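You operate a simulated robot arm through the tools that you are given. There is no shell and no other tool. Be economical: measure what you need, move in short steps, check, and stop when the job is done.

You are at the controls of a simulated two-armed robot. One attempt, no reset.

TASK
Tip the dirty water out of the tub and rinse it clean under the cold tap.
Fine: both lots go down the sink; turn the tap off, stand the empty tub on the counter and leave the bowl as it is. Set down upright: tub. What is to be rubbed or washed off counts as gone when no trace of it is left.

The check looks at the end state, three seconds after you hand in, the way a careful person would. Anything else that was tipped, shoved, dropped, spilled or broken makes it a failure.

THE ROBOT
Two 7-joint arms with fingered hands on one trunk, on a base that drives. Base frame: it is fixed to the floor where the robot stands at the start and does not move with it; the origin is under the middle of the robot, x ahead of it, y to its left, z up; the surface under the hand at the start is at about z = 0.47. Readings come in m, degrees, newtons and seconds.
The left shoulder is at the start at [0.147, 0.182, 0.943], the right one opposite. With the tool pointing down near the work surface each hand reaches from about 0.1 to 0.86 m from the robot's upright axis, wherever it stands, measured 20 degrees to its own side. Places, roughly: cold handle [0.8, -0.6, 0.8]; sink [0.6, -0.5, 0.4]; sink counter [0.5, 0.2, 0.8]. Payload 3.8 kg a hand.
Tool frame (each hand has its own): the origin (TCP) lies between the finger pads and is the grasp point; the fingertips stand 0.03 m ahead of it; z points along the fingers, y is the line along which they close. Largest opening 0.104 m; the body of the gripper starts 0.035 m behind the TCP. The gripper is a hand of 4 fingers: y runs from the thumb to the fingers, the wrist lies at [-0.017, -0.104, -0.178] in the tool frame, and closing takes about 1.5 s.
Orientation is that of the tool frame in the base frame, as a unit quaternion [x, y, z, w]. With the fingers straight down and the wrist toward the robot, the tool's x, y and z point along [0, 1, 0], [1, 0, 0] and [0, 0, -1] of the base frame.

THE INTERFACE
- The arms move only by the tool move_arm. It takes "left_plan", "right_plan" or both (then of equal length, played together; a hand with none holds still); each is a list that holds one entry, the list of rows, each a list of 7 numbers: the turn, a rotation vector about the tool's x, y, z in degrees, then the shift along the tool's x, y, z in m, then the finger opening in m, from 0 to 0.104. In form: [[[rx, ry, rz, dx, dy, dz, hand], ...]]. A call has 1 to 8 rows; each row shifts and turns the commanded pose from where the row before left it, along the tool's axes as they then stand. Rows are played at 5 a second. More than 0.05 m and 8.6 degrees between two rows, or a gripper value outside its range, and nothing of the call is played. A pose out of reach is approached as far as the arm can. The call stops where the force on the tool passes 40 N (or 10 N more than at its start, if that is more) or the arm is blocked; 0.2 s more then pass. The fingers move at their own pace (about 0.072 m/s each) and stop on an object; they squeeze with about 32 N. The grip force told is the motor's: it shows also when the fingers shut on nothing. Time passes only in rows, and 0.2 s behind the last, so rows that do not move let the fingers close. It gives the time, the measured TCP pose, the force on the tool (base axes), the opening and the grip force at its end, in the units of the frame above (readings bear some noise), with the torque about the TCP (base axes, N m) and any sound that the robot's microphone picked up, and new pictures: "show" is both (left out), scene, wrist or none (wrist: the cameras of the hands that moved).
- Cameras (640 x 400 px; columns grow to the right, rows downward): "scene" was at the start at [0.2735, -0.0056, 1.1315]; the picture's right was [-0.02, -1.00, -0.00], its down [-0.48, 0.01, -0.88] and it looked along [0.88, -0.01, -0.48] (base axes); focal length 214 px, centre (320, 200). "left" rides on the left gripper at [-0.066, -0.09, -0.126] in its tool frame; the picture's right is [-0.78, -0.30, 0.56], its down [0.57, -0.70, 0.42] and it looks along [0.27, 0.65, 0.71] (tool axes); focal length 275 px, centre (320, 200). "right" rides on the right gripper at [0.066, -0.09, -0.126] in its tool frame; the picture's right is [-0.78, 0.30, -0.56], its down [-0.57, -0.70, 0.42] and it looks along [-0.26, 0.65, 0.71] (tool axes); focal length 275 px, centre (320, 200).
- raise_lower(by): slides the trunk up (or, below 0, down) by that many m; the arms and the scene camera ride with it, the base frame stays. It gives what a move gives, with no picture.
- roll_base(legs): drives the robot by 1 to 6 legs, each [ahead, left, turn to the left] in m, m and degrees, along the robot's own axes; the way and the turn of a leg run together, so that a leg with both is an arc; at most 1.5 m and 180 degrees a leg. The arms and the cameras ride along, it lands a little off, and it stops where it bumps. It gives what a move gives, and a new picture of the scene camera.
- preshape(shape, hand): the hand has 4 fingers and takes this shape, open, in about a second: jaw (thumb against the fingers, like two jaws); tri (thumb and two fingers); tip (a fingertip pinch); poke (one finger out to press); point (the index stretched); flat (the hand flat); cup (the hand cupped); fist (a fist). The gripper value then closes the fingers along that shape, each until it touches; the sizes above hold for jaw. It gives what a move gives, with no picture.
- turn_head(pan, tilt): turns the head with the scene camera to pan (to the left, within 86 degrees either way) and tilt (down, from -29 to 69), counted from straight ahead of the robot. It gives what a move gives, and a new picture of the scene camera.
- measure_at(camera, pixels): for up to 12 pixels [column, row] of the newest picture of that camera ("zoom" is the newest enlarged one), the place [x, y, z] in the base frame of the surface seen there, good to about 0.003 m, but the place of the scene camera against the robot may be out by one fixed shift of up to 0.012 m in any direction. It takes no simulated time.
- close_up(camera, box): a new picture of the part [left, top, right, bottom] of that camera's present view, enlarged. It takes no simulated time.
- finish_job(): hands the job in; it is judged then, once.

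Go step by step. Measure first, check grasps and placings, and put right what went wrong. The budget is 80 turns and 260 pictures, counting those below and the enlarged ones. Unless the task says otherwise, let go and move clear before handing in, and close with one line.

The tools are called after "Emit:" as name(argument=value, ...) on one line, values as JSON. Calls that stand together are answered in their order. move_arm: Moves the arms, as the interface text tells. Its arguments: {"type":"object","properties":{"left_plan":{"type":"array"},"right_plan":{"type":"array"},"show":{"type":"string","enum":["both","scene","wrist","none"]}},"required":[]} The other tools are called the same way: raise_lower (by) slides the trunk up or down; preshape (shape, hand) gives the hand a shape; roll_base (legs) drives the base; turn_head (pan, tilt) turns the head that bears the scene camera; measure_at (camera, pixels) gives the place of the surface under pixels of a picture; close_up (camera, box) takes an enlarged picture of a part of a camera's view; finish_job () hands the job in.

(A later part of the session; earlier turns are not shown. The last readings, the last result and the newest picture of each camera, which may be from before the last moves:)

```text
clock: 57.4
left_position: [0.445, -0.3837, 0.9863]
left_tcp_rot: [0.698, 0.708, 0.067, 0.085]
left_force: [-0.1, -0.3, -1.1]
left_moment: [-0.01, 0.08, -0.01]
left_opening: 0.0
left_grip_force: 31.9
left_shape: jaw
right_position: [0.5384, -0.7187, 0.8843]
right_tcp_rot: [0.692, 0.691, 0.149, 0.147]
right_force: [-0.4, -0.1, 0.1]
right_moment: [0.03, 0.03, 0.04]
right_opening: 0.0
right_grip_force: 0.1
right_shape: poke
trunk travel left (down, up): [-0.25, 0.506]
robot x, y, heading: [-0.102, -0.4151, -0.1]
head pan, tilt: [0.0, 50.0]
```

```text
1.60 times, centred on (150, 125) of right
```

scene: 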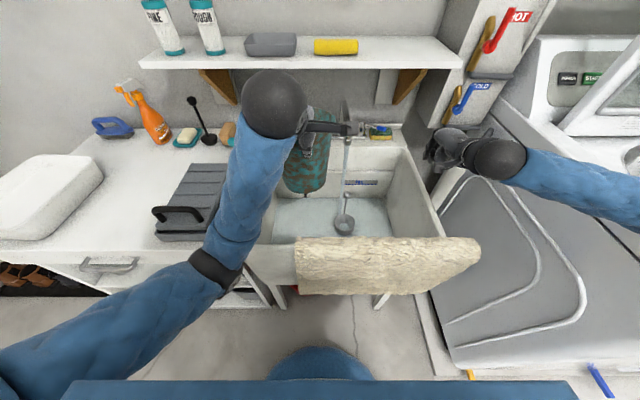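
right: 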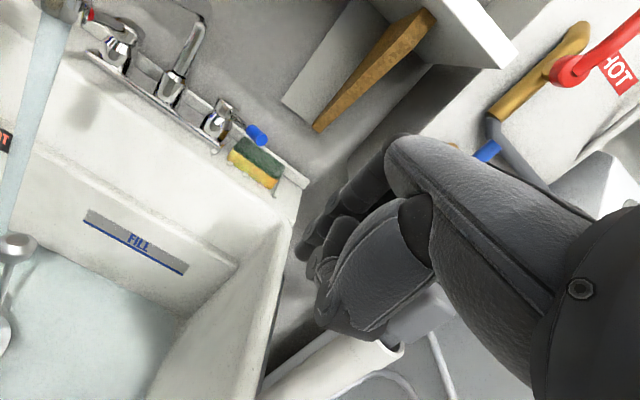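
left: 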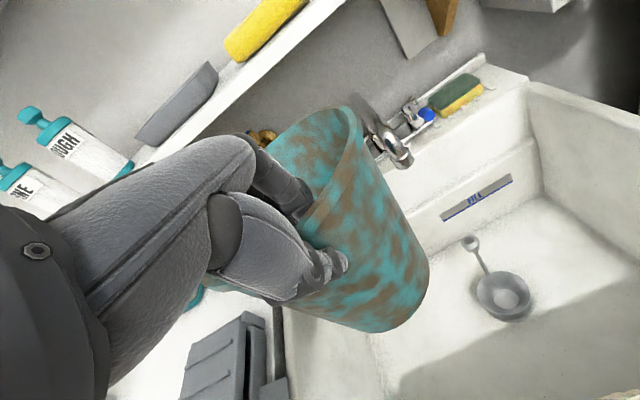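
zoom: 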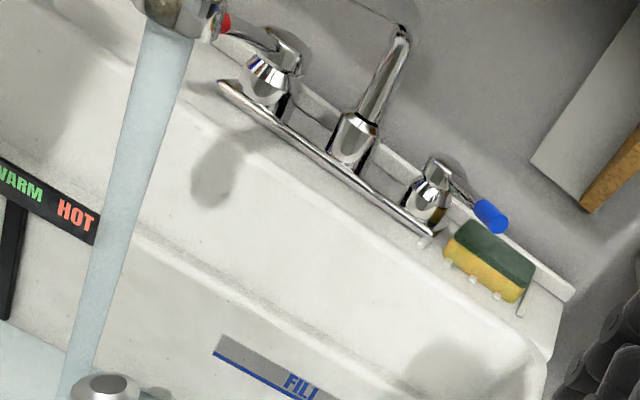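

The stream is steady, with the blue lever turned right at (258,135). The sink floor looks wet, so I'll watch the level. Now I'll lower the tub beside the stream and slide it under.

Emit:
move_arm(left_plan=[[[0, 0, 0, 0, -0.0083, 0.0379, 0], [0, 0, 0, 0, -0.0083, 0.0379, 0], [0, 0, 0, 0, -0.0083, 0.0379, 0], [0, 0, 0, 0, -0.0083, 0.0379, 0], [0, 0, 0, -0.037, 0.0244, 0.0053, 0], [0, 0, 0, -0.037, 0.0244, 0.0053, 0], [0, 0, 0, -0.037, 0.0244, 0.0053, 0]]])

Emit:
close_up(camera="scene", box=[240, 80, 440, 260])

```text
clock: 59.2
left_position: [0.5337, -0.469, 0.8221]
left_tcp_rot: [0.689, 0.716, 0.086, 0.068]
left_force: [0.4, 0.3, -1.1]
left_moment: [-0.02, 0.09, 0.02]
left_opening: 0.0
left_grip_force: 31.5
left_shape: jaw
right_position: [0.5396, -0.7185, 0.8834]
right_tcp_rot: [0.692, 0.691, 0.148, 0.147]
right_force: [0.6, 0.4, 0.6]
right_moment: [0.01, -0.01, 0.0]
right_opening: 0.0
right_grip_force: 0.0
right_shape: poke
trunk travel left (down, up): [-0.25, 0.506]
robot x, y, heading: [-0.0986, -0.4132, -0.1]
head pan, tilt: [0.0, 50.0]
stopped in row 7 (left hand): the arm was blocked; the commanded pose is now the measured one
```

scene: 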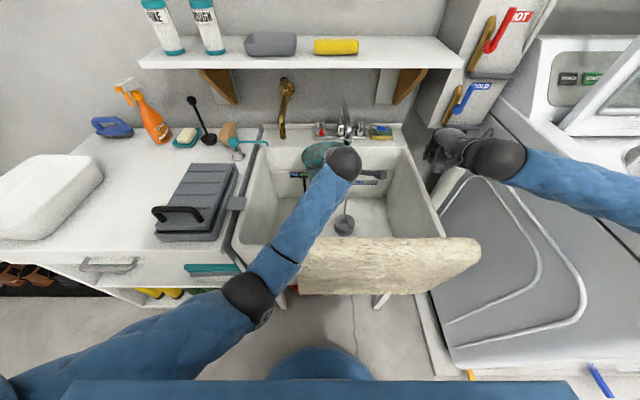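
left: 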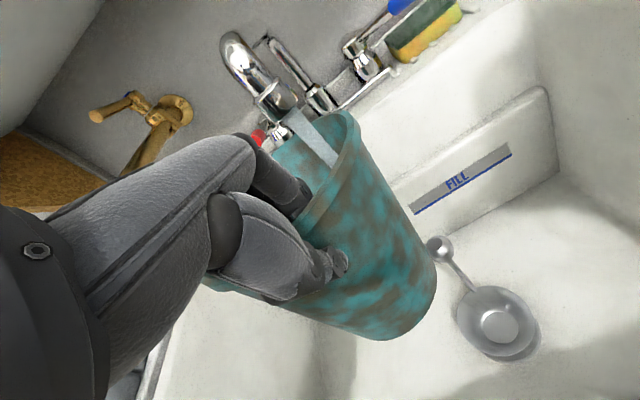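

```text
2.22 times, centred on (340, 170) of scene
```

zoom: 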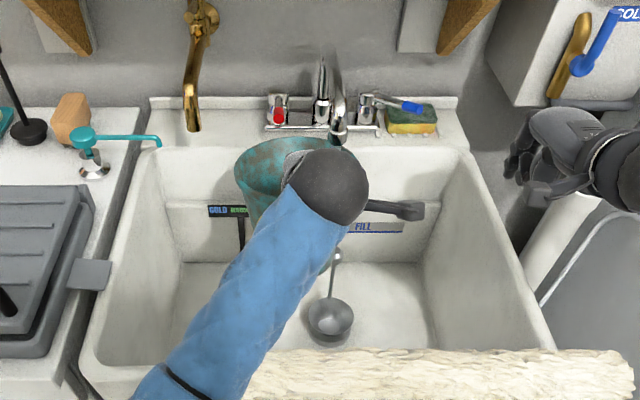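

The stream now goes into the tub and the stains are already fading in the wrist view, while the sink floor has drained. The last small step was blocked, but the position is good, so I'll hold and let it fill.

Emit:
move_arm(left_plan=[[[0, 0, 0, 0, 0, 0, 0], [0, 0, 0, 0, 0, 0, 0], [0, 0, 0, 0, 0, 0, 0], [0, 0, 0, 0, 0, 0, 0], [0, 0, 0, 0, 0, 0, 0], [0, 0, 0, 0, 0, 0, 0], [0, 0, 0, 0, 0, 0, 0], [0, 0, 0, 0, 0, 0, 0]]])

Emit:
close_up(camera="left", box=[200, 80, 460, 350])

```text
clock: 61.0
left_position: [0.533, -0.469, 0.8209]
left_tcp_rot: [0.689, 0.717, 0.085, 0.069]
left_force: [0.1, 0.2, -1.0]
left_moment: [-0.04, 0.04, -0.01]
left_opening: 0.0
left_grip_force: 32.4
left_shape: jaw
right_position: [0.5384, -0.7194, 0.8838]
right_tcp_rot: [0.692, 0.691, 0.148, 0.147]
right_force: [0.4, 0.1, -0.5]
right_moment: [0.02, 0.0, 0.0]
right_opening: 0.0
right_grip_force: 0.1
right_shape: poke
trunk travel left (down, up): [-0.25, 0.506]
robot x, y, heading: [-0.1034, -0.418, -0.1]
head pan, tilt: [0.0, 50.0]
```

scene: 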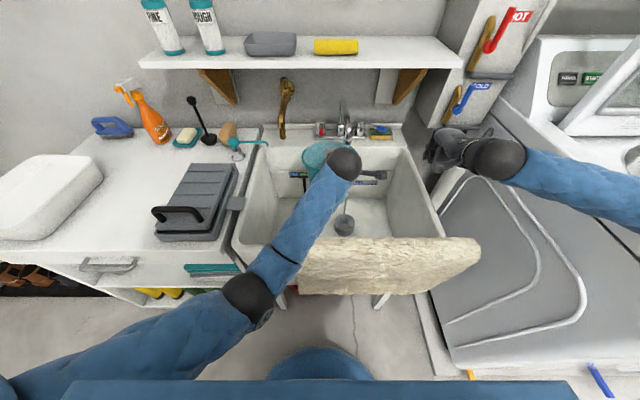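
left: 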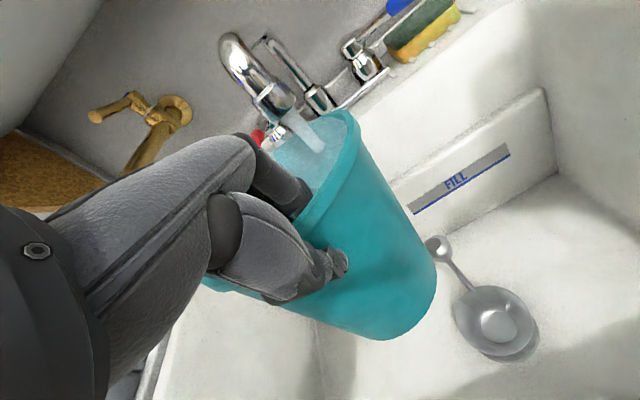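

```text
1.48 times, centred on (330, 215) of left
```

zoom: 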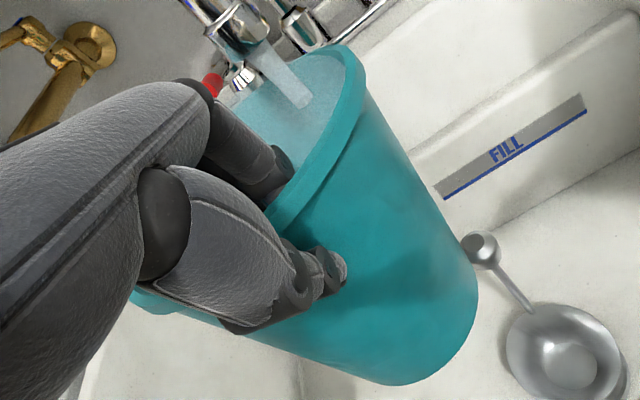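

The tub has turned clear teal and is nearly full. I'll hold one more moment, then slide it out of the stream slowly and check for any leftover stains.

Emit:
move_arm(left_plan=[[[0, 0, 0, 0, 0, 0, 0], [0, 0, 0, 0, 0, 0, 0], [0, 0, 0, 0, 0, 0, 0], [0, 0, 0, 0, 0, 0, 0], [0, 0, 0, 0, 0, 0, 0]]], show="none")

Emit:
move_arm(left_plan=[[[0, 0, 0, 0.012, -0.012, 0, 0], [0, 0, 0, 0.015, -0.016, 0, 0], [0, 0, 0, 0.015, -0.018, 0, 0], [0, 0, 0, 0.01, -0.02, 0, 0], [0, 0, 0, 0.01, -0.02, 0, 0], [0, 0, 0, 0.01, -0.01, 0, 0], [0, 0, 0, 0, 0, 0, 0]]])

Emit:
close_up(camera="left", box=[200, 80, 460, 350])

```text
clock: 62.2
left_position: [0.5333, -0.469, 0.8212]
left_tcp_rot: [0.69, 0.716, 0.085, 0.068]
left_force: [0.2, -1.1, -1.7]
left_moment: [-0.02, 0.07, -0.02]
left_opening: 0.0
left_grip_force: 31.9
left_shape: jaw
right_position: [0.5388, -0.7202, 0.8836]
right_tcp_rot: [0.693, 0.691, 0.148, 0.147]
right_force: [-0.2, 0.6, -0.5]
right_moment: [-0.01, -0.02, -0.02]
right_opening: 0.0
right_grip_force: 0.0
right_shape: poke
trunk travel left (down, up): [-0.25, 0.506]
robot x, y, heading: [-0.1032, -0.4174, 0.1]
head pan, tilt: [0.0, 50.0]
```

```text
clock: 63.3
left_position: [0.5041, -0.4005, 0.8857]
left_tcp_rot: [0.672, 0.715, 0.151, 0.12]
left_force: [-1.3, -1.2, -0.1]
left_moment: [0.0, 0.09, 0.0]
left_opening: 0.0001
left_grip_force: 31.8
left_shape: jaw
right_position: [0.5399, -0.719, 0.8836]
right_tcp_rot: [0.693, 0.69, 0.148, 0.148]
right_force: [-0.1, 0.4, -0.3]
right_moment: [0.02, -0.01, 0.02]
right_opening: 0.0002
right_grip_force: 0.2
right_shape: poke
trunk travel left (down, up): [-0.25, 0.506]
robot x, y, heading: [-0.0988, -0.4142, -0.3]
head pan, tilt: [0.0, 50.0]
stopped in row 5 (left hand): the arm was blocked; the commanded pose is now the measured one
```

scene: 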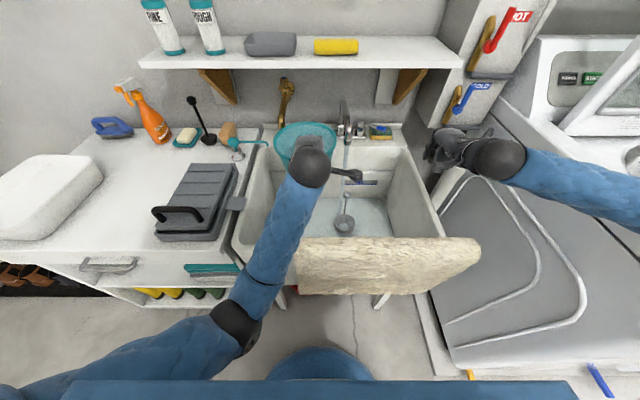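
left: 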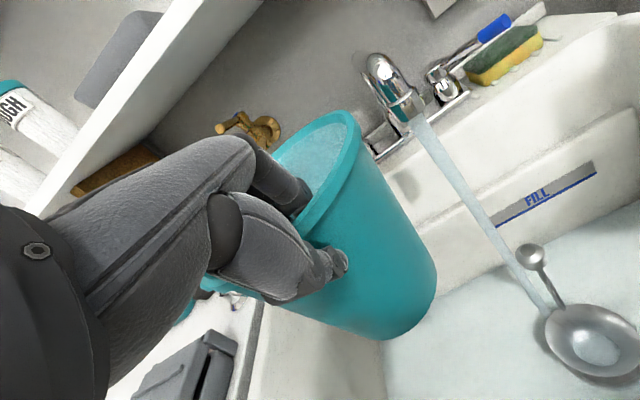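

```text
1.48 times, centred on (330, 215) of left
```

zoom: 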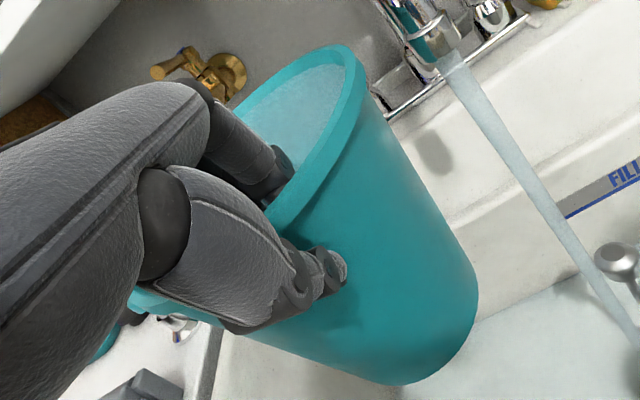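

The tub now looks spotless outside; its water is clear and the stream runs beside it. The forearm seems to press on the sink's front edge, so I'll raise the trunk to free it before the second pour.

Emit:
raise_lower(by=0.12)

Emit:
move_arm(left_plan=[[[4, 0, 0, 0.0, -0.01, 0, 0], [4, 0, 0, 0, -0.015, 0, 0], [4, 0, 0, 0, -0.015, 0, 0], [0, 0, 0, 0, -0.015, 0, 0]]])

```text
clock: 64.6
left_position: [0.5214, -0.3363, 0.9859]
left_tcp_rot: [0.654, 0.724, 0.207, 0.081]
left_force: [0.0, 0.0, -0.8]
left_moment: [-0.04, 0.08, 0.03]
left_opening: 0.0001
left_grip_force: 31.9
left_shape: jaw
right_position: [0.538, -0.7199, 0.9977]
right_tcp_rot: [0.692, 0.691, 0.149, 0.148]
right_force: [0.1, 0.1, -0.2]
right_moment: [0.01, 0.05, -0.02]
right_opening: 0.0002
right_grip_force: 0.0
right_shape: poke
trunk travel left (down, up): [-0.362, 0.394]
robot x, y, heading: [-0.0984, -0.4163, -0.0]
head pan, tilt: [0.0, 50.0]
stopped: the arm was blocked; the commanded pose is now the measured one
```

```text
clock: 65.8
left_position: [0.4902, -0.2872, 0.9803]
left_tcp_rot: [0.633, 0.752, 0.182, -0.006]
left_force: [0.5, -0.1, -0.9]
left_moment: [-0.02, 0.07, -0.03]
left_opening: 0.0
left_grip_force: 32.2
left_shape: jaw
right_position: [0.5388, -0.7176, 0.9974]
right_tcp_rot: [0.692, 0.69, 0.148, 0.15]
right_force: [0.3, 0.0, 0.4]
right_moment: [-0.02, 0.0, 0.03]
right_opening: 0.0
right_grip_force: 0.1
right_shape: poke
trunk travel left (down, up): [-0.362, 0.394]
robot x, y, heading: [-0.1031, -0.4165, -0.2]
head pan, tilt: [0.0, 50.0]
stopped in row 4 (left hand): the arm was blocked; the commanded pose is now the measured one
```

scene: 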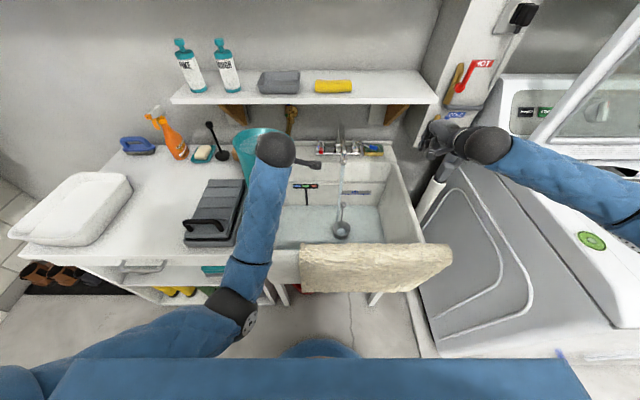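
left: 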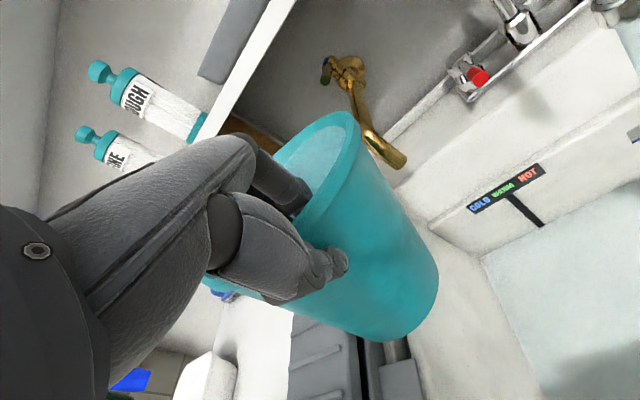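

The left arm has been pushed around: the tub sits at about (0.57, -0.29) near the brass spout, still upright and held. Before moving again I need to find what blocked it, so I'll measure the elbow, forearm, counter edge and tub.

Emit:
measure_at(camera="scene", pixels=[[240, 305], [228, 325], [250, 270], [262, 235], [275, 150], [240, 150], [284, 140], [262, 130], [290, 118], [230, 240], [275, 255], [238, 180]])

Emit:
close_up(camera="scene", box=[170, 100, 370, 240])

Emit:
close_up(camera="scene", box=[170, 210, 370, 350])

```text
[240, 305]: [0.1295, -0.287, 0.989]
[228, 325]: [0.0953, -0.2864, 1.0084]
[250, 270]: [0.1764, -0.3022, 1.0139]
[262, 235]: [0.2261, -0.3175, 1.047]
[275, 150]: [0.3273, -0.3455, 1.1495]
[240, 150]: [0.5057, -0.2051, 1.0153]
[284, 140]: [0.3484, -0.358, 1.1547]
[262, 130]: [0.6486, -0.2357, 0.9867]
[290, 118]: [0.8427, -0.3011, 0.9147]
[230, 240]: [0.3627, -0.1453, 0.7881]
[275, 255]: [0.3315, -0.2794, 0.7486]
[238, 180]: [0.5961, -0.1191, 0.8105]
```

```text
2.86 times, centred on (270, 170) of scene
```

zoom: 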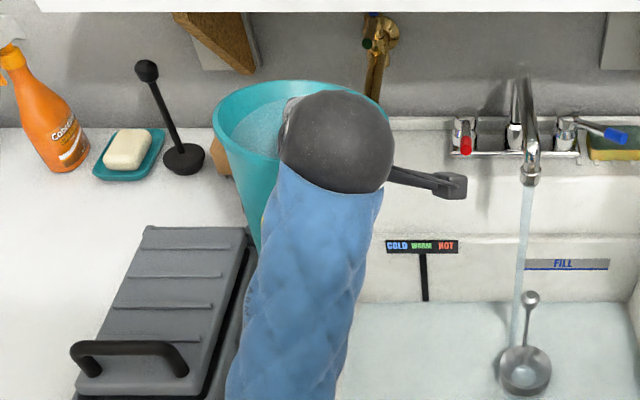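

```text
2.86 times, centred on (270, 280) of scene
```

zoom: 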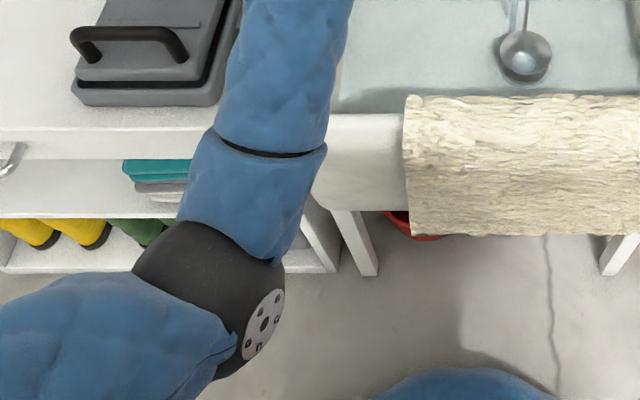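

The elbow (z≈0.99) and counter are clear of each other, so the trouble is likely the left arm folding across its own chest when it works this close. I'll back the base away, which also clears both spouts, then go right a little to where the first pour worked.

Emit:
roll_base(legs=[[-0.11, 0, 0], [0, -0.06, 0]])

```text
clock: 67.5
left_position: [0.38, -0.3505, 0.9792]
left_tcp_rot: [0.635, 0.751, 0.183, -0.006]
left_force: [-0.9, 0.2, -1.6]
left_moment: [-0.03, 0.06, 0.02]
left_opening: 0.0
left_grip_force: 31.9
left_shape: jaw
right_position: [0.428, -0.7829, 0.9972]
right_tcp_rot: [0.693, 0.689, 0.149, 0.149]
right_force: [-0.2, 0.6, 0.2]
right_moment: [0.02, -0.04, 0.01]
right_opening: 0.0001
right_grip_force: 0.0
right_shape: poke
trunk travel left (down, up): [-0.362, 0.394]
robot x, y, heading: [-0.2117, -0.4724, -0.5]
head pan, tilt: [0.0, 50.0]
```

scene: 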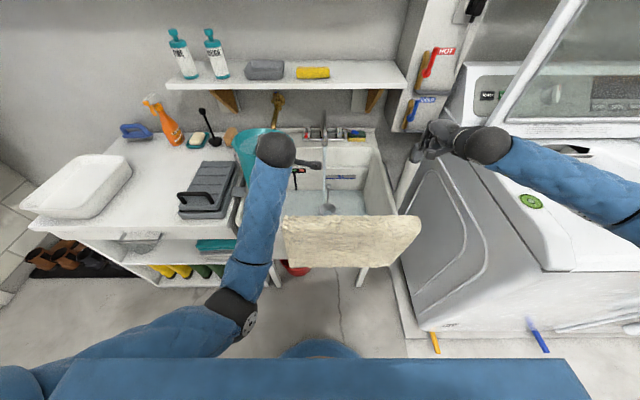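

The tub is back clear of both spouts, with the TCP at (0.380, -0.351, 0.979). I'll shift it to the middle of the sink and bring it level in roll.

Emit:
move_arm(left_plan=[[[0, 0, 0, -0.024, 0.0147, -0.009, 0], [0, 0, 0, -0.024, 0.0147, -0.009, 0], [0, 0, 0, -0.024, 0.0147, -0.009, 0], [0, -5, 0, 0, 0, 0, 0], [0, -5, 0, 0, 0, 0, 0], [0, 0, 0, 0, 0, 0, 0]]])

```text
clock: 69.1
left_position: [0.4408, -0.3885, 0.999]
left_tcp_rot: [0.635, 0.757, 0.148, 0.048]
left_force: [0.3, 0.0, -1.0]
left_moment: [-0.02, 0.06, -0.01]
left_opening: 0.0002
left_grip_force: 32.2
left_shape: jaw
right_position: [0.4281, -0.7802, 0.9984]
right_tcp_rot: [0.694, 0.689, 0.148, 0.149]
right_force: [-0.7, -0.2, 0.5]
right_moment: [0.0, -0.02, -0.04]
right_opening: 0.0
right_grip_force: 0.1
right_shape: poke
trunk travel left (down, up): [-0.362, 0.394]
robot x, y, heading: [-0.2124, -0.4744, -0.5]
head pan, tilt: [0.0, 50.0]
stopped in row 6 (left hand): the arm was blocked; the commanded pose is now the measured one
```

scene: 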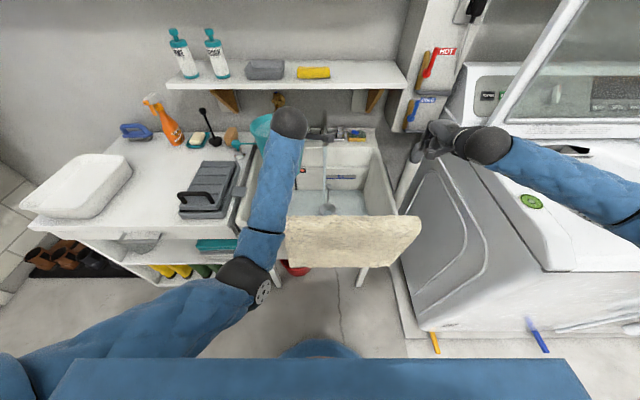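
left: 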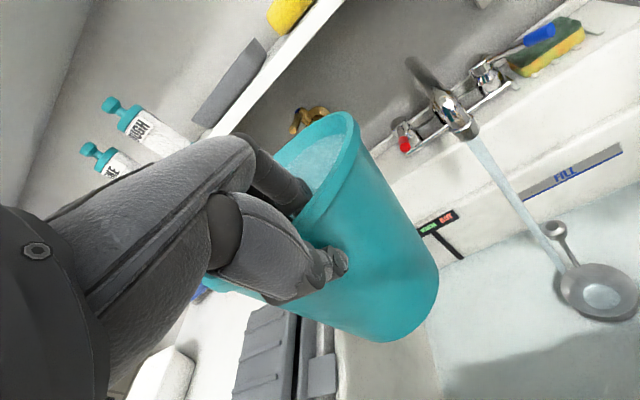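

The arm lags under the full tub, and the lip is still closer to the sink's left wall than I'd like. I'll check the clearance of the right arm over the washer before driving right another 0.1 m.

Emit:
measure_at(camera="scene", pixels=[[560, 175], [485, 145], [620, 220], [500, 112], [575, 190], [530, 240], [430, 145], [410, 150]])

```text
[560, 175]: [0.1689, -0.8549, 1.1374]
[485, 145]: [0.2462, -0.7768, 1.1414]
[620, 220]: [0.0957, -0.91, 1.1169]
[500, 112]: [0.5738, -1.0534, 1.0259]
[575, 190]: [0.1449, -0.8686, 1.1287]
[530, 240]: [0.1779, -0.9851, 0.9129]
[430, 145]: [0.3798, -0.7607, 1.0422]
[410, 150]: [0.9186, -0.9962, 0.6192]
```

The right arm is about 0.2 m above the washer and clear of its lid. Driving back 0.03 m and right 0.09 m centers the tub over the bowl.

Emit:
roll_base(legs=[[-0.03, 0, 0], [0, -0.09, 0]])

Emit:
close_up(camera="scene", box=[180, 90, 420, 260])

```text
clock: 70.7
left_position: [0.4104, -0.4787, 0.9973]
left_tcp_rot: [0.635, 0.757, 0.15, 0.048]
left_force: [-0.4, -0.7, -1.1]
left_moment: [-0.03, 0.05, 0.02]
left_opening: 0.0001
left_grip_force: 31.9
left_shape: jaw
right_position: [0.3974, -0.8706, 0.9972]
right_tcp_rot: [0.694, 0.689, 0.15, 0.148]
right_force: [0.5, 0.1, -0.2]
right_moment: [0.05, 0.0, 0.02]
right_opening: 0.0
right_grip_force: 0.0
right_shape: poke
trunk travel left (down, up): [-0.362, 0.394]
robot x, y, heading: [-0.2382, -0.5598, -0.6]
head pan, tilt: [0.0, 50.0]
```

scene: 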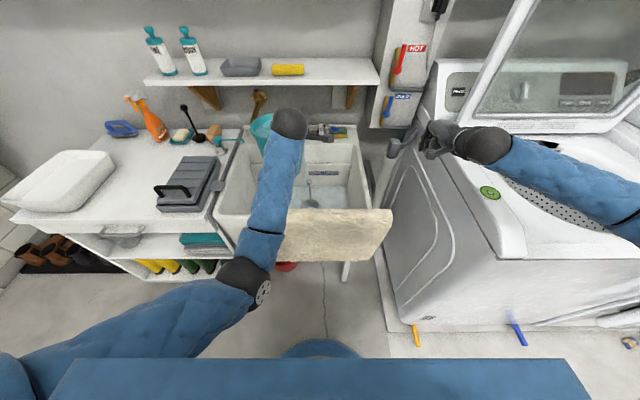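

```text
2.35 times, centred on (300, 175) of scene
```

zoom: 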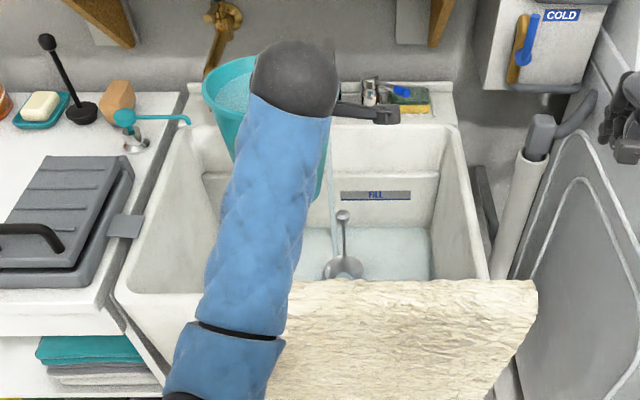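

The tub is centered over the bowl now, with its axis near (0.49, -0.47). I'll start the second pour gently.

Emit:
move_arm(left_plan=[[[0, -5, 0, 0, 0, 0, 0], [0, -6, 0, 0, 0, 0, 0], [0, -6, 0, 0, 0, 0, 0], [0, -6, 0, 0, 0, 0, 0], [0, -6, 0, 0, 0, 0, 0], [0, -6, 0, 0, 0, 0, 0], [0, -6, 0, 0, 0, 0, 0], [0, -6, 0, 0, 0, 0, 0]]])

```text
clock: 72.5
left_position: [0.4102, -0.4816, 0.9974]
left_tcp_rot: [0.643, 0.673, -0.121, 0.345]
left_force: [0.5, 0.1, -1.7]
left_moment: [0.02, 0.07, 0.01]
left_opening: 0.0001
left_grip_force: 32.2
left_shape: jaw
right_position: [0.3983, -0.8702, 0.997]
right_tcp_rot: [0.694, 0.689, 0.149, 0.149]
right_force: [-0.2, 0.0, -0.1]
right_moment: [0.0, 0.01, -0.01]
right_opening: 0.0
right_grip_force: 0.1
right_shape: poke
trunk travel left (down, up): [-0.362, 0.394]
robot x, y, heading: [-0.2419, -0.5602, -0.5]
head pan, tilt: [0.0, 50.0]
```

scene: 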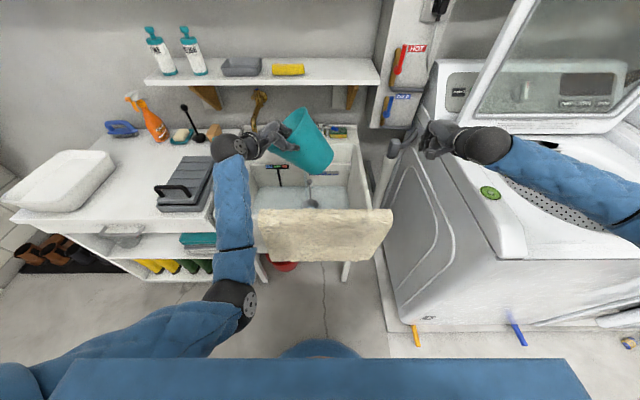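
left: 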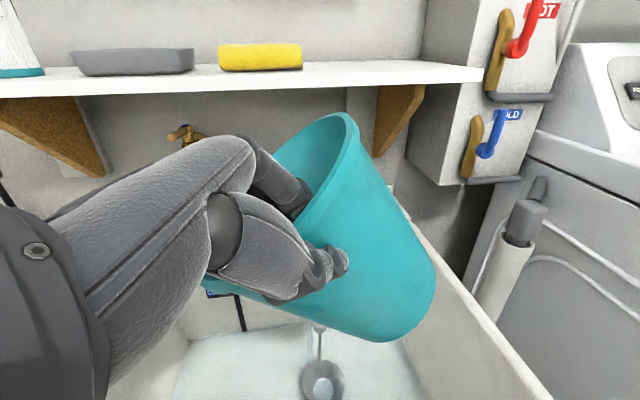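

The pour tracks well and the water is going into the bowl. I'll continue past horizontal to empty it.

Emit:
move_arm(left_plan=[[[0, -7, 0, 0, 0, 0, 0], [0, -7, 0, 0, 0, 0, 0], [0, -7, 0, 0, 0, 0, 0], [0, -7, 0, 0, 0, 0, 0], [0, -7, 0, 0, 0, 0, 0], [0, -7, 0, 0, 0, 0, 0], [0, -7, 0, 0, 0, 0, 0], [0, -7, 0, 0, 0, 0, 0]]])

Emit:
close_up(camera="scene", box=[140, 90, 400, 270])

```text
clock: 74.3
left_position: [0.4093, -0.4786, 0.9976]
left_tcp_rot: [0.511, 0.432, -0.405, 0.623]
left_force: [0.1, 0.6, -1.2]
left_moment: [0.1, 0.09, 0.02]
left_opening: 0.0001
left_grip_force: 32.1
left_shape: jaw
right_position: [0.3976, -0.8692, 0.997]
right_tcp_rot: [0.693, 0.689, 0.149, 0.149]
right_force: [0.4, -0.7, 0.7]
right_moment: [0.0, 0.03, -0.02]
right_opening: 0.0
right_grip_force: 0.1
right_shape: poke
trunk travel left (down, up): [-0.362, 0.394]
robot x, y, heading: [-0.2406, -0.5602, -0.5]
head pan, tilt: [0.0, 50.0]
```

scene: 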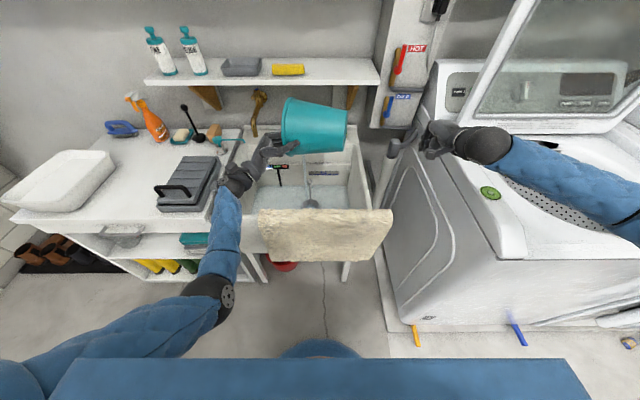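
left: 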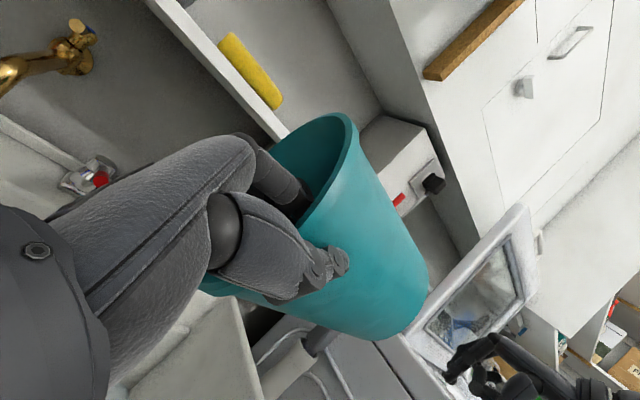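

```text
2.22 times, centred on (270, 180) of scene
```

zoom: 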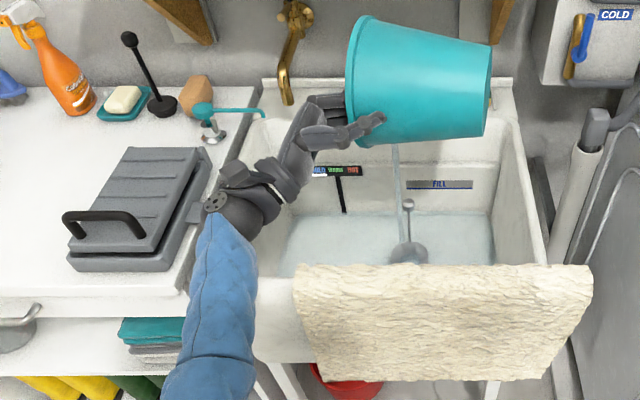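

The tub is tipped about 96° and its inside looks clean, while the tap still feeds a thin pool in the bowl. I'll tip a little further to drain it fully, then bring it upright.

Emit:
move_arm(left_plan=[[[0, -5, 0, 0, 0, 0, 0], [0, -4, 0, 0, 0, 0, 0], [0, 0, 0, 0, 0, 0, 0], [0, 0, 0, 0, 0, 0, 0], [0, 0, 0, 0, 0, 0, 0], [0, 0, 0, 0, 0, 0, 0]]], show="wrist")

Emit:
move_arm(left_plan=[[[0, 8, 0, 0, 0, 0, 0], [0, 8, 0, 0, 0, 0, 0], [0, 8, 0, 0, 0, 0, 0], [0, 8, 0, 0, 0, 0, 0], [0, 8, 0, 0, 0, 0, 0], [0, 8, 0, 0, 0, 0, 0], [0, 8, 0, 0, 0, 0, 0], [0, 8, 0, 0, 0, 0, 0]]], show="none")

Emit:
move_arm(left_plan=[[[0, 8, 0, 0, 0, 0, 0], [0, 8, 0, 0, 0, 0, 0], [0, 8, 0, 0, 0, 0, 0], [0, 8, 0, 0, 0, 0, 0], [0, 6, 0, 0, 0, 0, 0]]])

```text
clock: 75.7
left_position: [0.4105, -0.4772, 0.9992]
left_tcp_rot: [0.478, 0.383, -0.444, 0.654]
left_force: [-0.3, 0.0, -1.2]
left_moment: [0.07, 0.09, -0.01]
left_opening: 0.0
left_grip_force: 31.8
left_shape: jaw
right_position: [0.3969, -0.8696, 0.9972]
right_tcp_rot: [0.693, 0.689, 0.149, 0.148]
right_force: [-0.3, -0.6, 0.7]
right_moment: [-0.01, 0.0, -0.01]
right_opening: 0.0
right_grip_force: 0.1
right_shape: poke
trunk travel left (down, up): [-0.362, 0.394]
robot x, y, heading: [-0.2477, -0.5629, -0.5]
head pan, tilt: [0.0, 50.0]
```

left: 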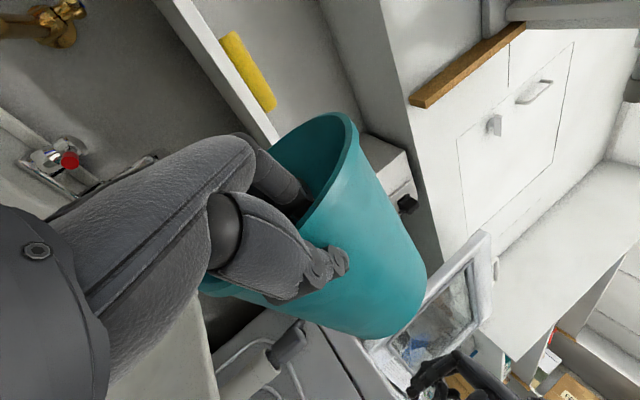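

```text
clock: 77.5
left_position: [0.4107, -0.4765, 0.9995]
left_tcp_rot: [0.64, 0.672, -0.123, 0.351]
left_force: [0.6, 0.4, -1.3]
left_moment: [0.09, 0.11, -0.01]
left_opening: 0.0
left_grip_force: 32.4
left_shape: jaw
right_position: [0.3979, -0.87, 0.9979]
right_tcp_rot: [0.694, 0.689, 0.15, 0.149]
right_force: [-0.2, 1.5, -0.5]
right_moment: [-0.04, -0.03, 0.0]
right_opening: 0.0
right_grip_force: 0.0
right_shape: poke
trunk travel left (down, up): [-0.362, 0.394]
robot x, y, heading: [-0.2402, -0.559, -0.6]
head pan, tilt: [0.0, 50.0]
```

```text
clock: 78.7
left_position: [0.4108, -0.4786, 0.9986]
left_tcp_rot: [0.645, 0.75, 0.093, 0.113]
left_force: [-1.0, 0.3, -0.2]
left_moment: [-0.02, 0.08, -0.03]
left_opening: 0.0001
left_grip_force: 32.0
left_shape: jaw
right_position: [0.3981, -0.8685, 0.9985]
right_tcp_rot: [0.694, 0.689, 0.149, 0.149]
right_force: [-0.4, -0.1, -0.1]
right_moment: [-0.01, -0.01, -0.01]
right_opening: 0.0
right_grip_force: 0.0
right_shape: poke
trunk travel left (down, up): [-0.362, 0.394]
robot x, y, heading: [-0.2405, -0.5653, -0.4]
head pan, tilt: [0.0, 50.0]
```

scene: 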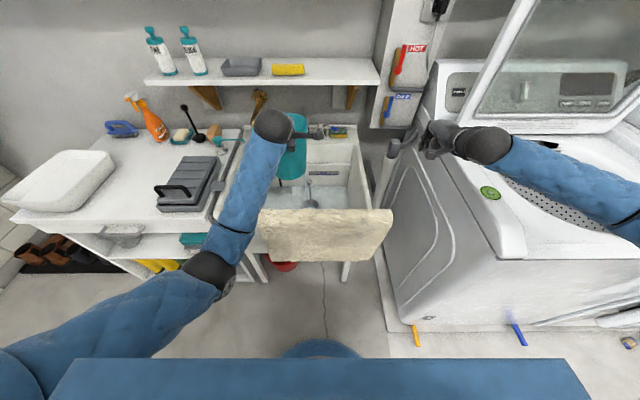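
left: 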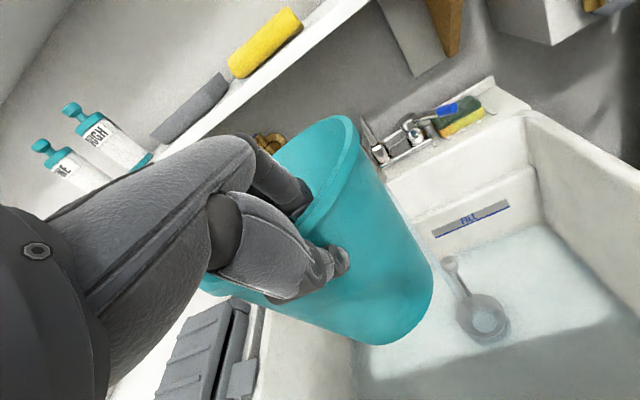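

The tub is upright, empty and spotless, but water is gathering in the bowl, so the tap goes off next. I'll pull the tub back a little, then drive left and forward to bring the right hand into range of the lever.

Emit:
move_arm(left_plan=[[[4, 0, 0, 0.0057, -0.038, -0.0116, 0], [4, 0, 0, 0.0057, -0.038, -0.0116, 0], [0, 0, 0, 0, 0, 0, 0]]], show="none")

Emit:
roll_base(legs=[[0, 0.12, 0], [0.13, 0, 0.4]])

Emit:
move_arm(right_plan=[[[0, 0, 0, 0, 0, 0, 0]]], show="wrist")

```text
clock: 79.5
left_position: [0.3274, -0.475, 0.9966]
left_tcp_rot: [0.652, 0.754, 0.039, 0.069]
left_force: [0.0, -0.1, -1.0]
left_moment: [-0.03, 0.09, -0.01]
left_opening: 0.0003
left_grip_force: 32.2
left_shape: jaw
right_position: [0.3979, -0.8695, 0.9965]
right_tcp_rot: [0.693, 0.689, 0.149, 0.149]
right_force: [0.9, 0.7, -0.1]
right_moment: [0.01, 0.0, -0.01]
right_opening: 0.0
right_grip_force: 0.0
right_shape: poke
trunk travel left (down, up): [-0.362, 0.394]
robot x, y, heading: [-0.2417, -0.5598, -0.5]
head pan, tilt: [0.0, 50.0]
```

```text
clock: 81.6
left_position: [0.458, -0.3501, 0.9969]
left_tcp_rot: [0.65, 0.756, 0.039, 0.068]
left_force: [0.3, 0.3, -0.8]
left_moment: [-0.04, 0.09, 0.0]
left_opening: 0.0
left_grip_force: 32.0
left_shape: jaw
right_position: [0.533, -0.7446, 0.9973]
right_tcp_rot: [0.692, 0.691, 0.148, 0.148]
right_force: [-0.9, -0.4, 0.0]
right_moment: [-0.05, -0.02, 0.0]
right_opening: 0.0
right_grip_force: 0.1
right_shape: poke
trunk travel left (down, up): [-0.362, 0.394]
robot x, y, heading: [-0.1136, -0.4422, -0.0]
head pan, tilt: [0.0, 50.0]
```

scene: 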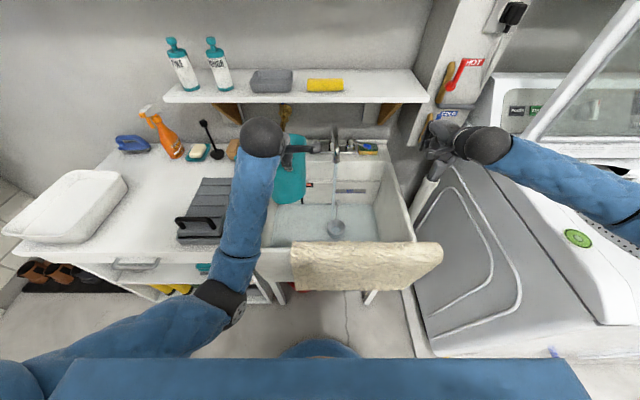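

```text
clock: 82.0
left_position: [0.4578, -0.3512, 0.9966]
left_tcp_rot: [0.649, 0.756, 0.04, 0.068]
left_force: [0.2, 0.6, -1.0]
left_moment: [-0.03, 0.06, 0.03]
left_opening: 0.0
left_grip_force: 32.1
left_shape: jaw
right_position: [0.5308, -0.7435, 0.9963]
right_tcp_rot: [0.691, 0.691, 0.149, 0.148]
right_force: [0.0, 0.2, 0.7]
right_moment: [0.02, -0.01, 0.04]
right_opening: 0.0
right_grip_force: 0.1
right_shape: poke
trunk travel left (down, up): [-0.362, 0.394]
robot x, y, heading: [-0.1103, -0.4411, -0.1]
head pan, tilt: [0.0, 50.0]
```

right: 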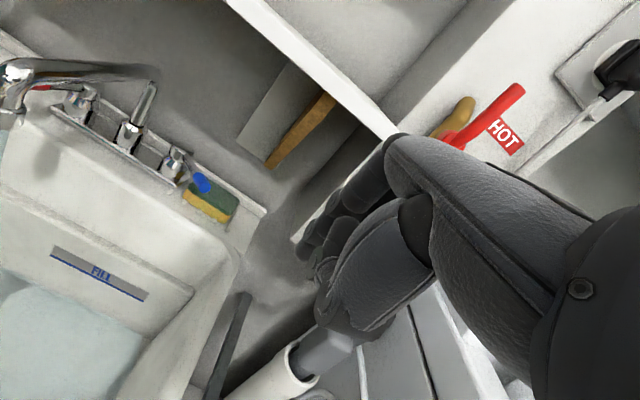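

The lever's blue tip is at (202,184) and its hub at (172,160). I'll measure both to plan the closing push from the right.

Emit:
measure_at(camera="right", pixels=[[203, 186], [196, 178], [188, 170], [175, 155], [172, 168], [210, 200], [235, 210]])

Emit:
close_up(camera="right", box=[100, 100, 260, 240])

```text
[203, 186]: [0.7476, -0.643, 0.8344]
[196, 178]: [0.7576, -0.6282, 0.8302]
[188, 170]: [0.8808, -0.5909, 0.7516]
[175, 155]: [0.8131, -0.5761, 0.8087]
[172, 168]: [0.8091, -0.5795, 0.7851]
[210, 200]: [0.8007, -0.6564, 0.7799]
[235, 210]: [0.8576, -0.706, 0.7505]
```

```text
2.86 times, centred on (180, 170) of right
```

zoom: 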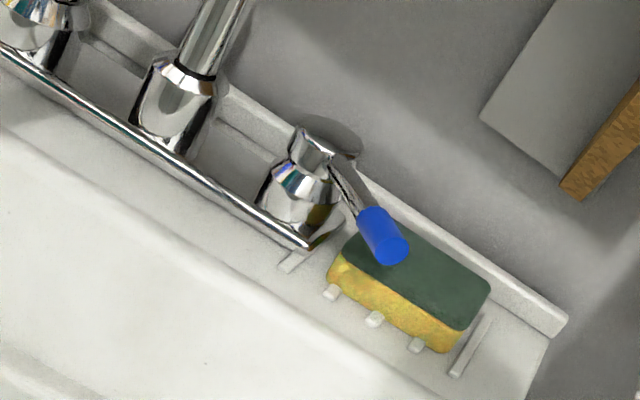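

The lever stands at 45°, with its tip at (0.748, -0.643, 0.834). I'll bring the finger in along y≈-0.69, right of the tip, and past it to x≈0.78.

Emit:
move_arm(right_plan=[[[0, 0, 0, 0.0134, 0.0015, 0.0398, 0], [0, 0, 0, 0.0134, 0.0015, 0.0398, 0], [0, 0, 0, 0.0134, 0.0015, 0.0398, 0], [0, 0, 0, 0.0134, 0.0015, 0.0398, 0], [0, 0, 0, 0, 0.04, 0.0178, 0], [0, 0, 0, 0, 0.04, 0.0178, 0], [0, 0, 0, 0, 0.04, 0.0178, 0], [0, 0, 0, 0, 0.04, 0.0178, 0]]])

Emit:
close_up(camera="right", box=[150, 80, 430, 320])

```text
clock: 83.8
left_position: [0.4579, -0.3531, 0.9978]
left_tcp_rot: [0.651, 0.755, 0.041, 0.068]
left_force: [-0.2, -1.3, -0.9]
left_moment: [0.04, 0.05, 0.08]
left_opening: 0.0
left_grip_force: 31.7
left_shape: jaw
right_position: [0.7127, -0.7242, 0.9405]
right_tcp_rot: [0.693, 0.689, 0.15, 0.149]
right_force: [-0.3, -0.1, 0.2]
right_moment: [0.03, 0.03, 0.03]
right_opening: 0.0
right_grip_force: 0.0
right_shape: poke
right hand out of reach, approached as far as the arm can: row 2, 3, 4, 8
trunk travel left (down, up): [-0.362, 0.394]
robot x, y, heading: [-0.1141, -0.4421, -0.0]
head pan, tilt: [0.0, 50.0]
```

scene: 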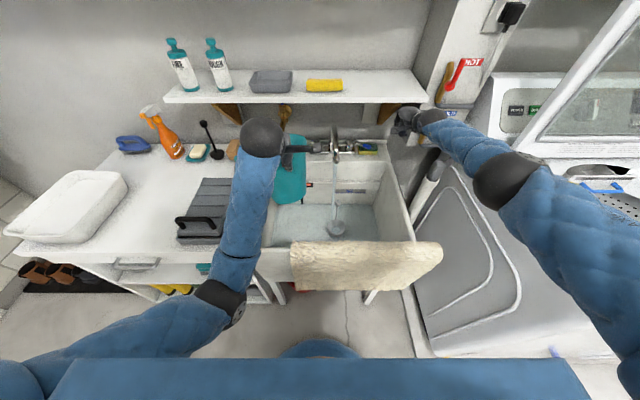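
right: 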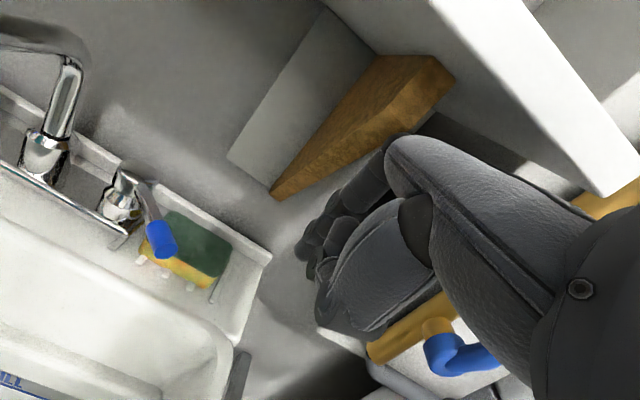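

```text
1.67 times, centred on (290, 200) of right
```

zoom: 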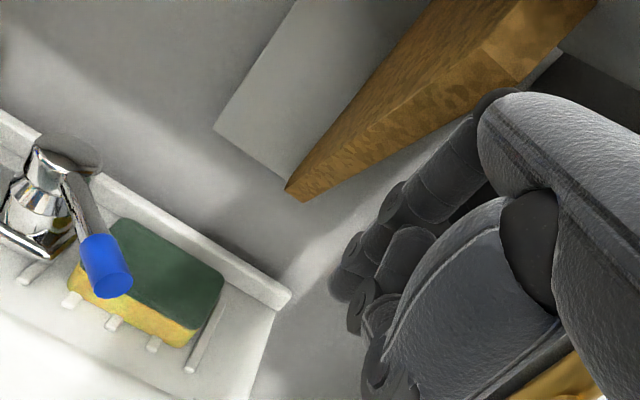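

The trunk is too high for the right arm to reach down, so the hand is at (0.713, -0.724, 0.941). I'll shift it slightly left and lower the trunk by 0.09 m; the tub stays above the sink floor and clear.

Emit:
move_arm(right_plan=[[[0, 0, 0, 0.03, -0.005, -0.002, 0], [0, 0, 0, 0, 0, 0, 0]]], show="none")

Emit:
raise_lower(by=-0.09)

Emit:
move_arm(right_plan=[[[0, 0, 0, 0, 0, 0, 0]]])

```text
clock: 84.4
left_position: [0.4575, -0.3506, 0.9979]
left_tcp_rot: [0.649, 0.757, 0.039, 0.068]
left_force: [0.2, 0.3, -0.7]
left_moment: [-0.05, 0.04, 0.0]
left_opening: 0.0
left_grip_force: 32.1
left_shape: jaw
right_position: [0.7055, -0.6906, 0.9395]
right_tcp_rot: [0.692, 0.691, 0.148, 0.149]
right_force: [0.0, -0.4, -0.2]
right_moment: [0.03, 0.03, 0.0]
right_opening: 0.0
right_grip_force: 0.2
right_shape: poke
trunk travel left (down, up): [-0.362, 0.394]
robot x, y, heading: [-0.1099, -0.4421, 0.2]
head pan, tilt: [0.0, 50.0]
```

```text
clock: 85.6
left_position: [0.4614, -0.3324, 0.9057]
left_tcp_rot: [0.643, 0.761, 0.057, 0.057]
left_force: [-0.6, 0.4, -0.2]
left_moment: [-0.04, 0.05, 0.0]
left_opening: 0.0
left_grip_force: 31.7
left_shape: jaw
right_position: [0.7048, -0.6905, 0.8462]
right_tcp_rot: [0.691, 0.691, 0.149, 0.149]
right_force: [0.4, 0.1, 0.9]
right_moment: [0.0, 0.01, 0.03]
right_opening: 0.0
right_grip_force: 0.0
right_shape: poke
trunk travel left (down, up): [-0.272, 0.484]
robot x, y, heading: [-0.1093, -0.4406, 0.0]
head pan, tilt: [0.0, 50.0]
```

```text
clock: 86.0
left_position: [0.4615, -0.3338, 0.9041]
left_tcp_rot: [0.644, 0.761, 0.056, 0.058]
left_force: [-0.8, 0.1, -1.1]
left_moment: [-0.05, 0.07, 0.01]
left_opening: 0.0
left_grip_force: 32.5
left_shape: jaw
right_position: [0.7047, -0.6901, 0.8454]
right_tcp_rot: [0.691, 0.691, 0.149, 0.149]
right_force: [0.0, 1.7, 1.2]
right_moment: [-0.02, 0.0, -0.04]
right_opening: 0.0
right_grip_force: 0.1
right_shape: poke
trunk travel left (down, up): [-0.272, 0.484]
robot x, y, heading: [-0.1108, -0.4401, 0.1]
head pan, tilt: [0.0, 50.0]
```

scene: 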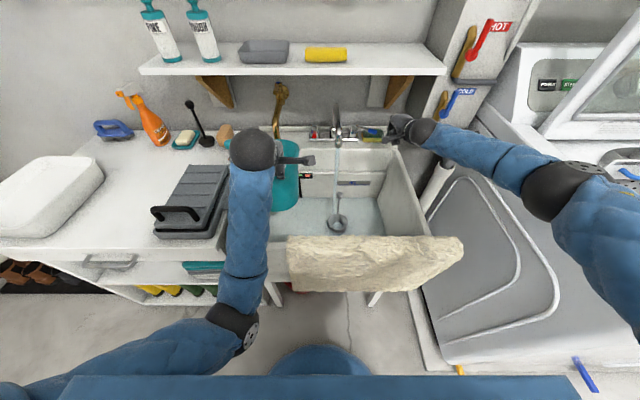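
right: 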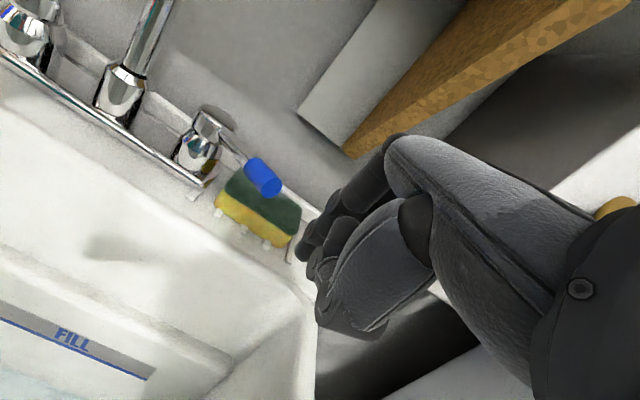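

The hand is level with the lever, TCP (0.705, -0.690, 0.845), and the blue tip at (263,178) lies ahead and left. I'll slide forward past the tip, move in behind it, and push it back toward the spout.

Emit:
move_arm(right_plan=[[[0, 0, 0, 0.01, 0.034, 0.0102, 0], [0, 0, 0, 0, 0.034, 0.0142, 0], [0, 0, 0, 0.016, 0, 0, 0], [0, 0, 0, 0.016, 0, 0, 0], [0, 0, 0, 0, 0, 0, 0]]])

Emit:
close_up(camera="right", box=[180, 80, 420, 290])

```text
clock: 87.2
left_position: [0.4618, -0.3346, 0.9055]
left_tcp_rot: [0.644, 0.761, 0.056, 0.059]
left_force: [0.4, -0.1, -0.5]
left_moment: [-0.04, 0.03, 0.0]
left_opening: 0.0
left_grip_force: 32.6
left_shape: jaw
right_position: [0.7388, -0.6491, 0.8501]
right_tcp_rot: [0.691, 0.691, 0.149, 0.148]
right_force: [-0.3, 0.2, 0.7]
right_moment: [-0.01, 0.01, 0.06]
right_opening: 0.0
right_grip_force: 0.0
right_shape: poke
right hand out of reach, approached as far as the arm can: row 1, 2
trunk travel left (down, up): [-0.272, 0.484]
robot x, y, heading: [-0.1079, -0.4403, -0.1]
head pan, tilt: [0.0, 50.0]
```

scene: 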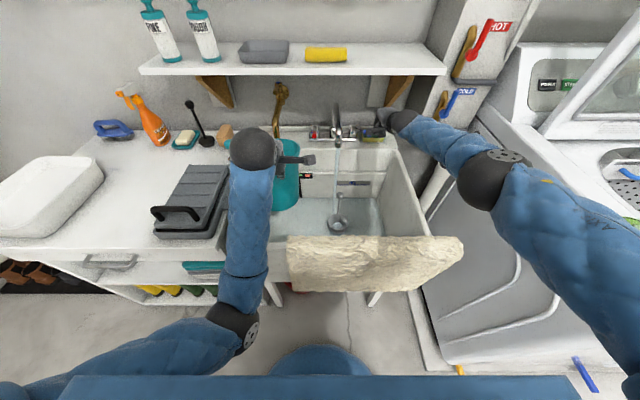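
right: 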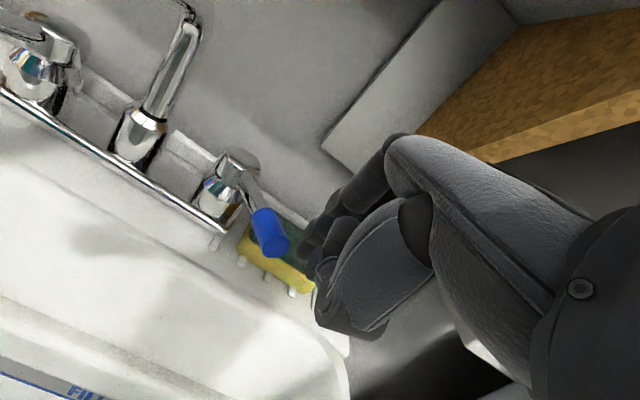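

```text
1.90 times, centred on (300, 185) of right
```

zoom: 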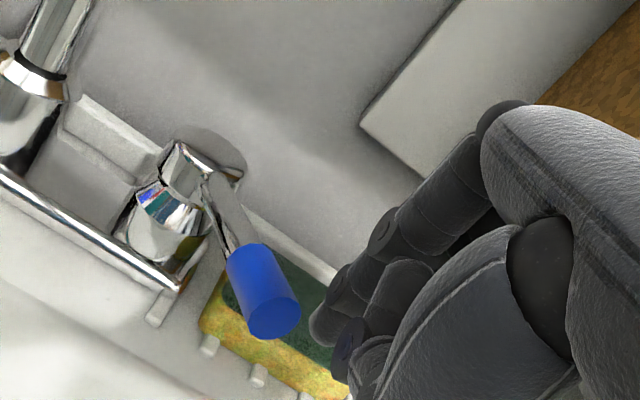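

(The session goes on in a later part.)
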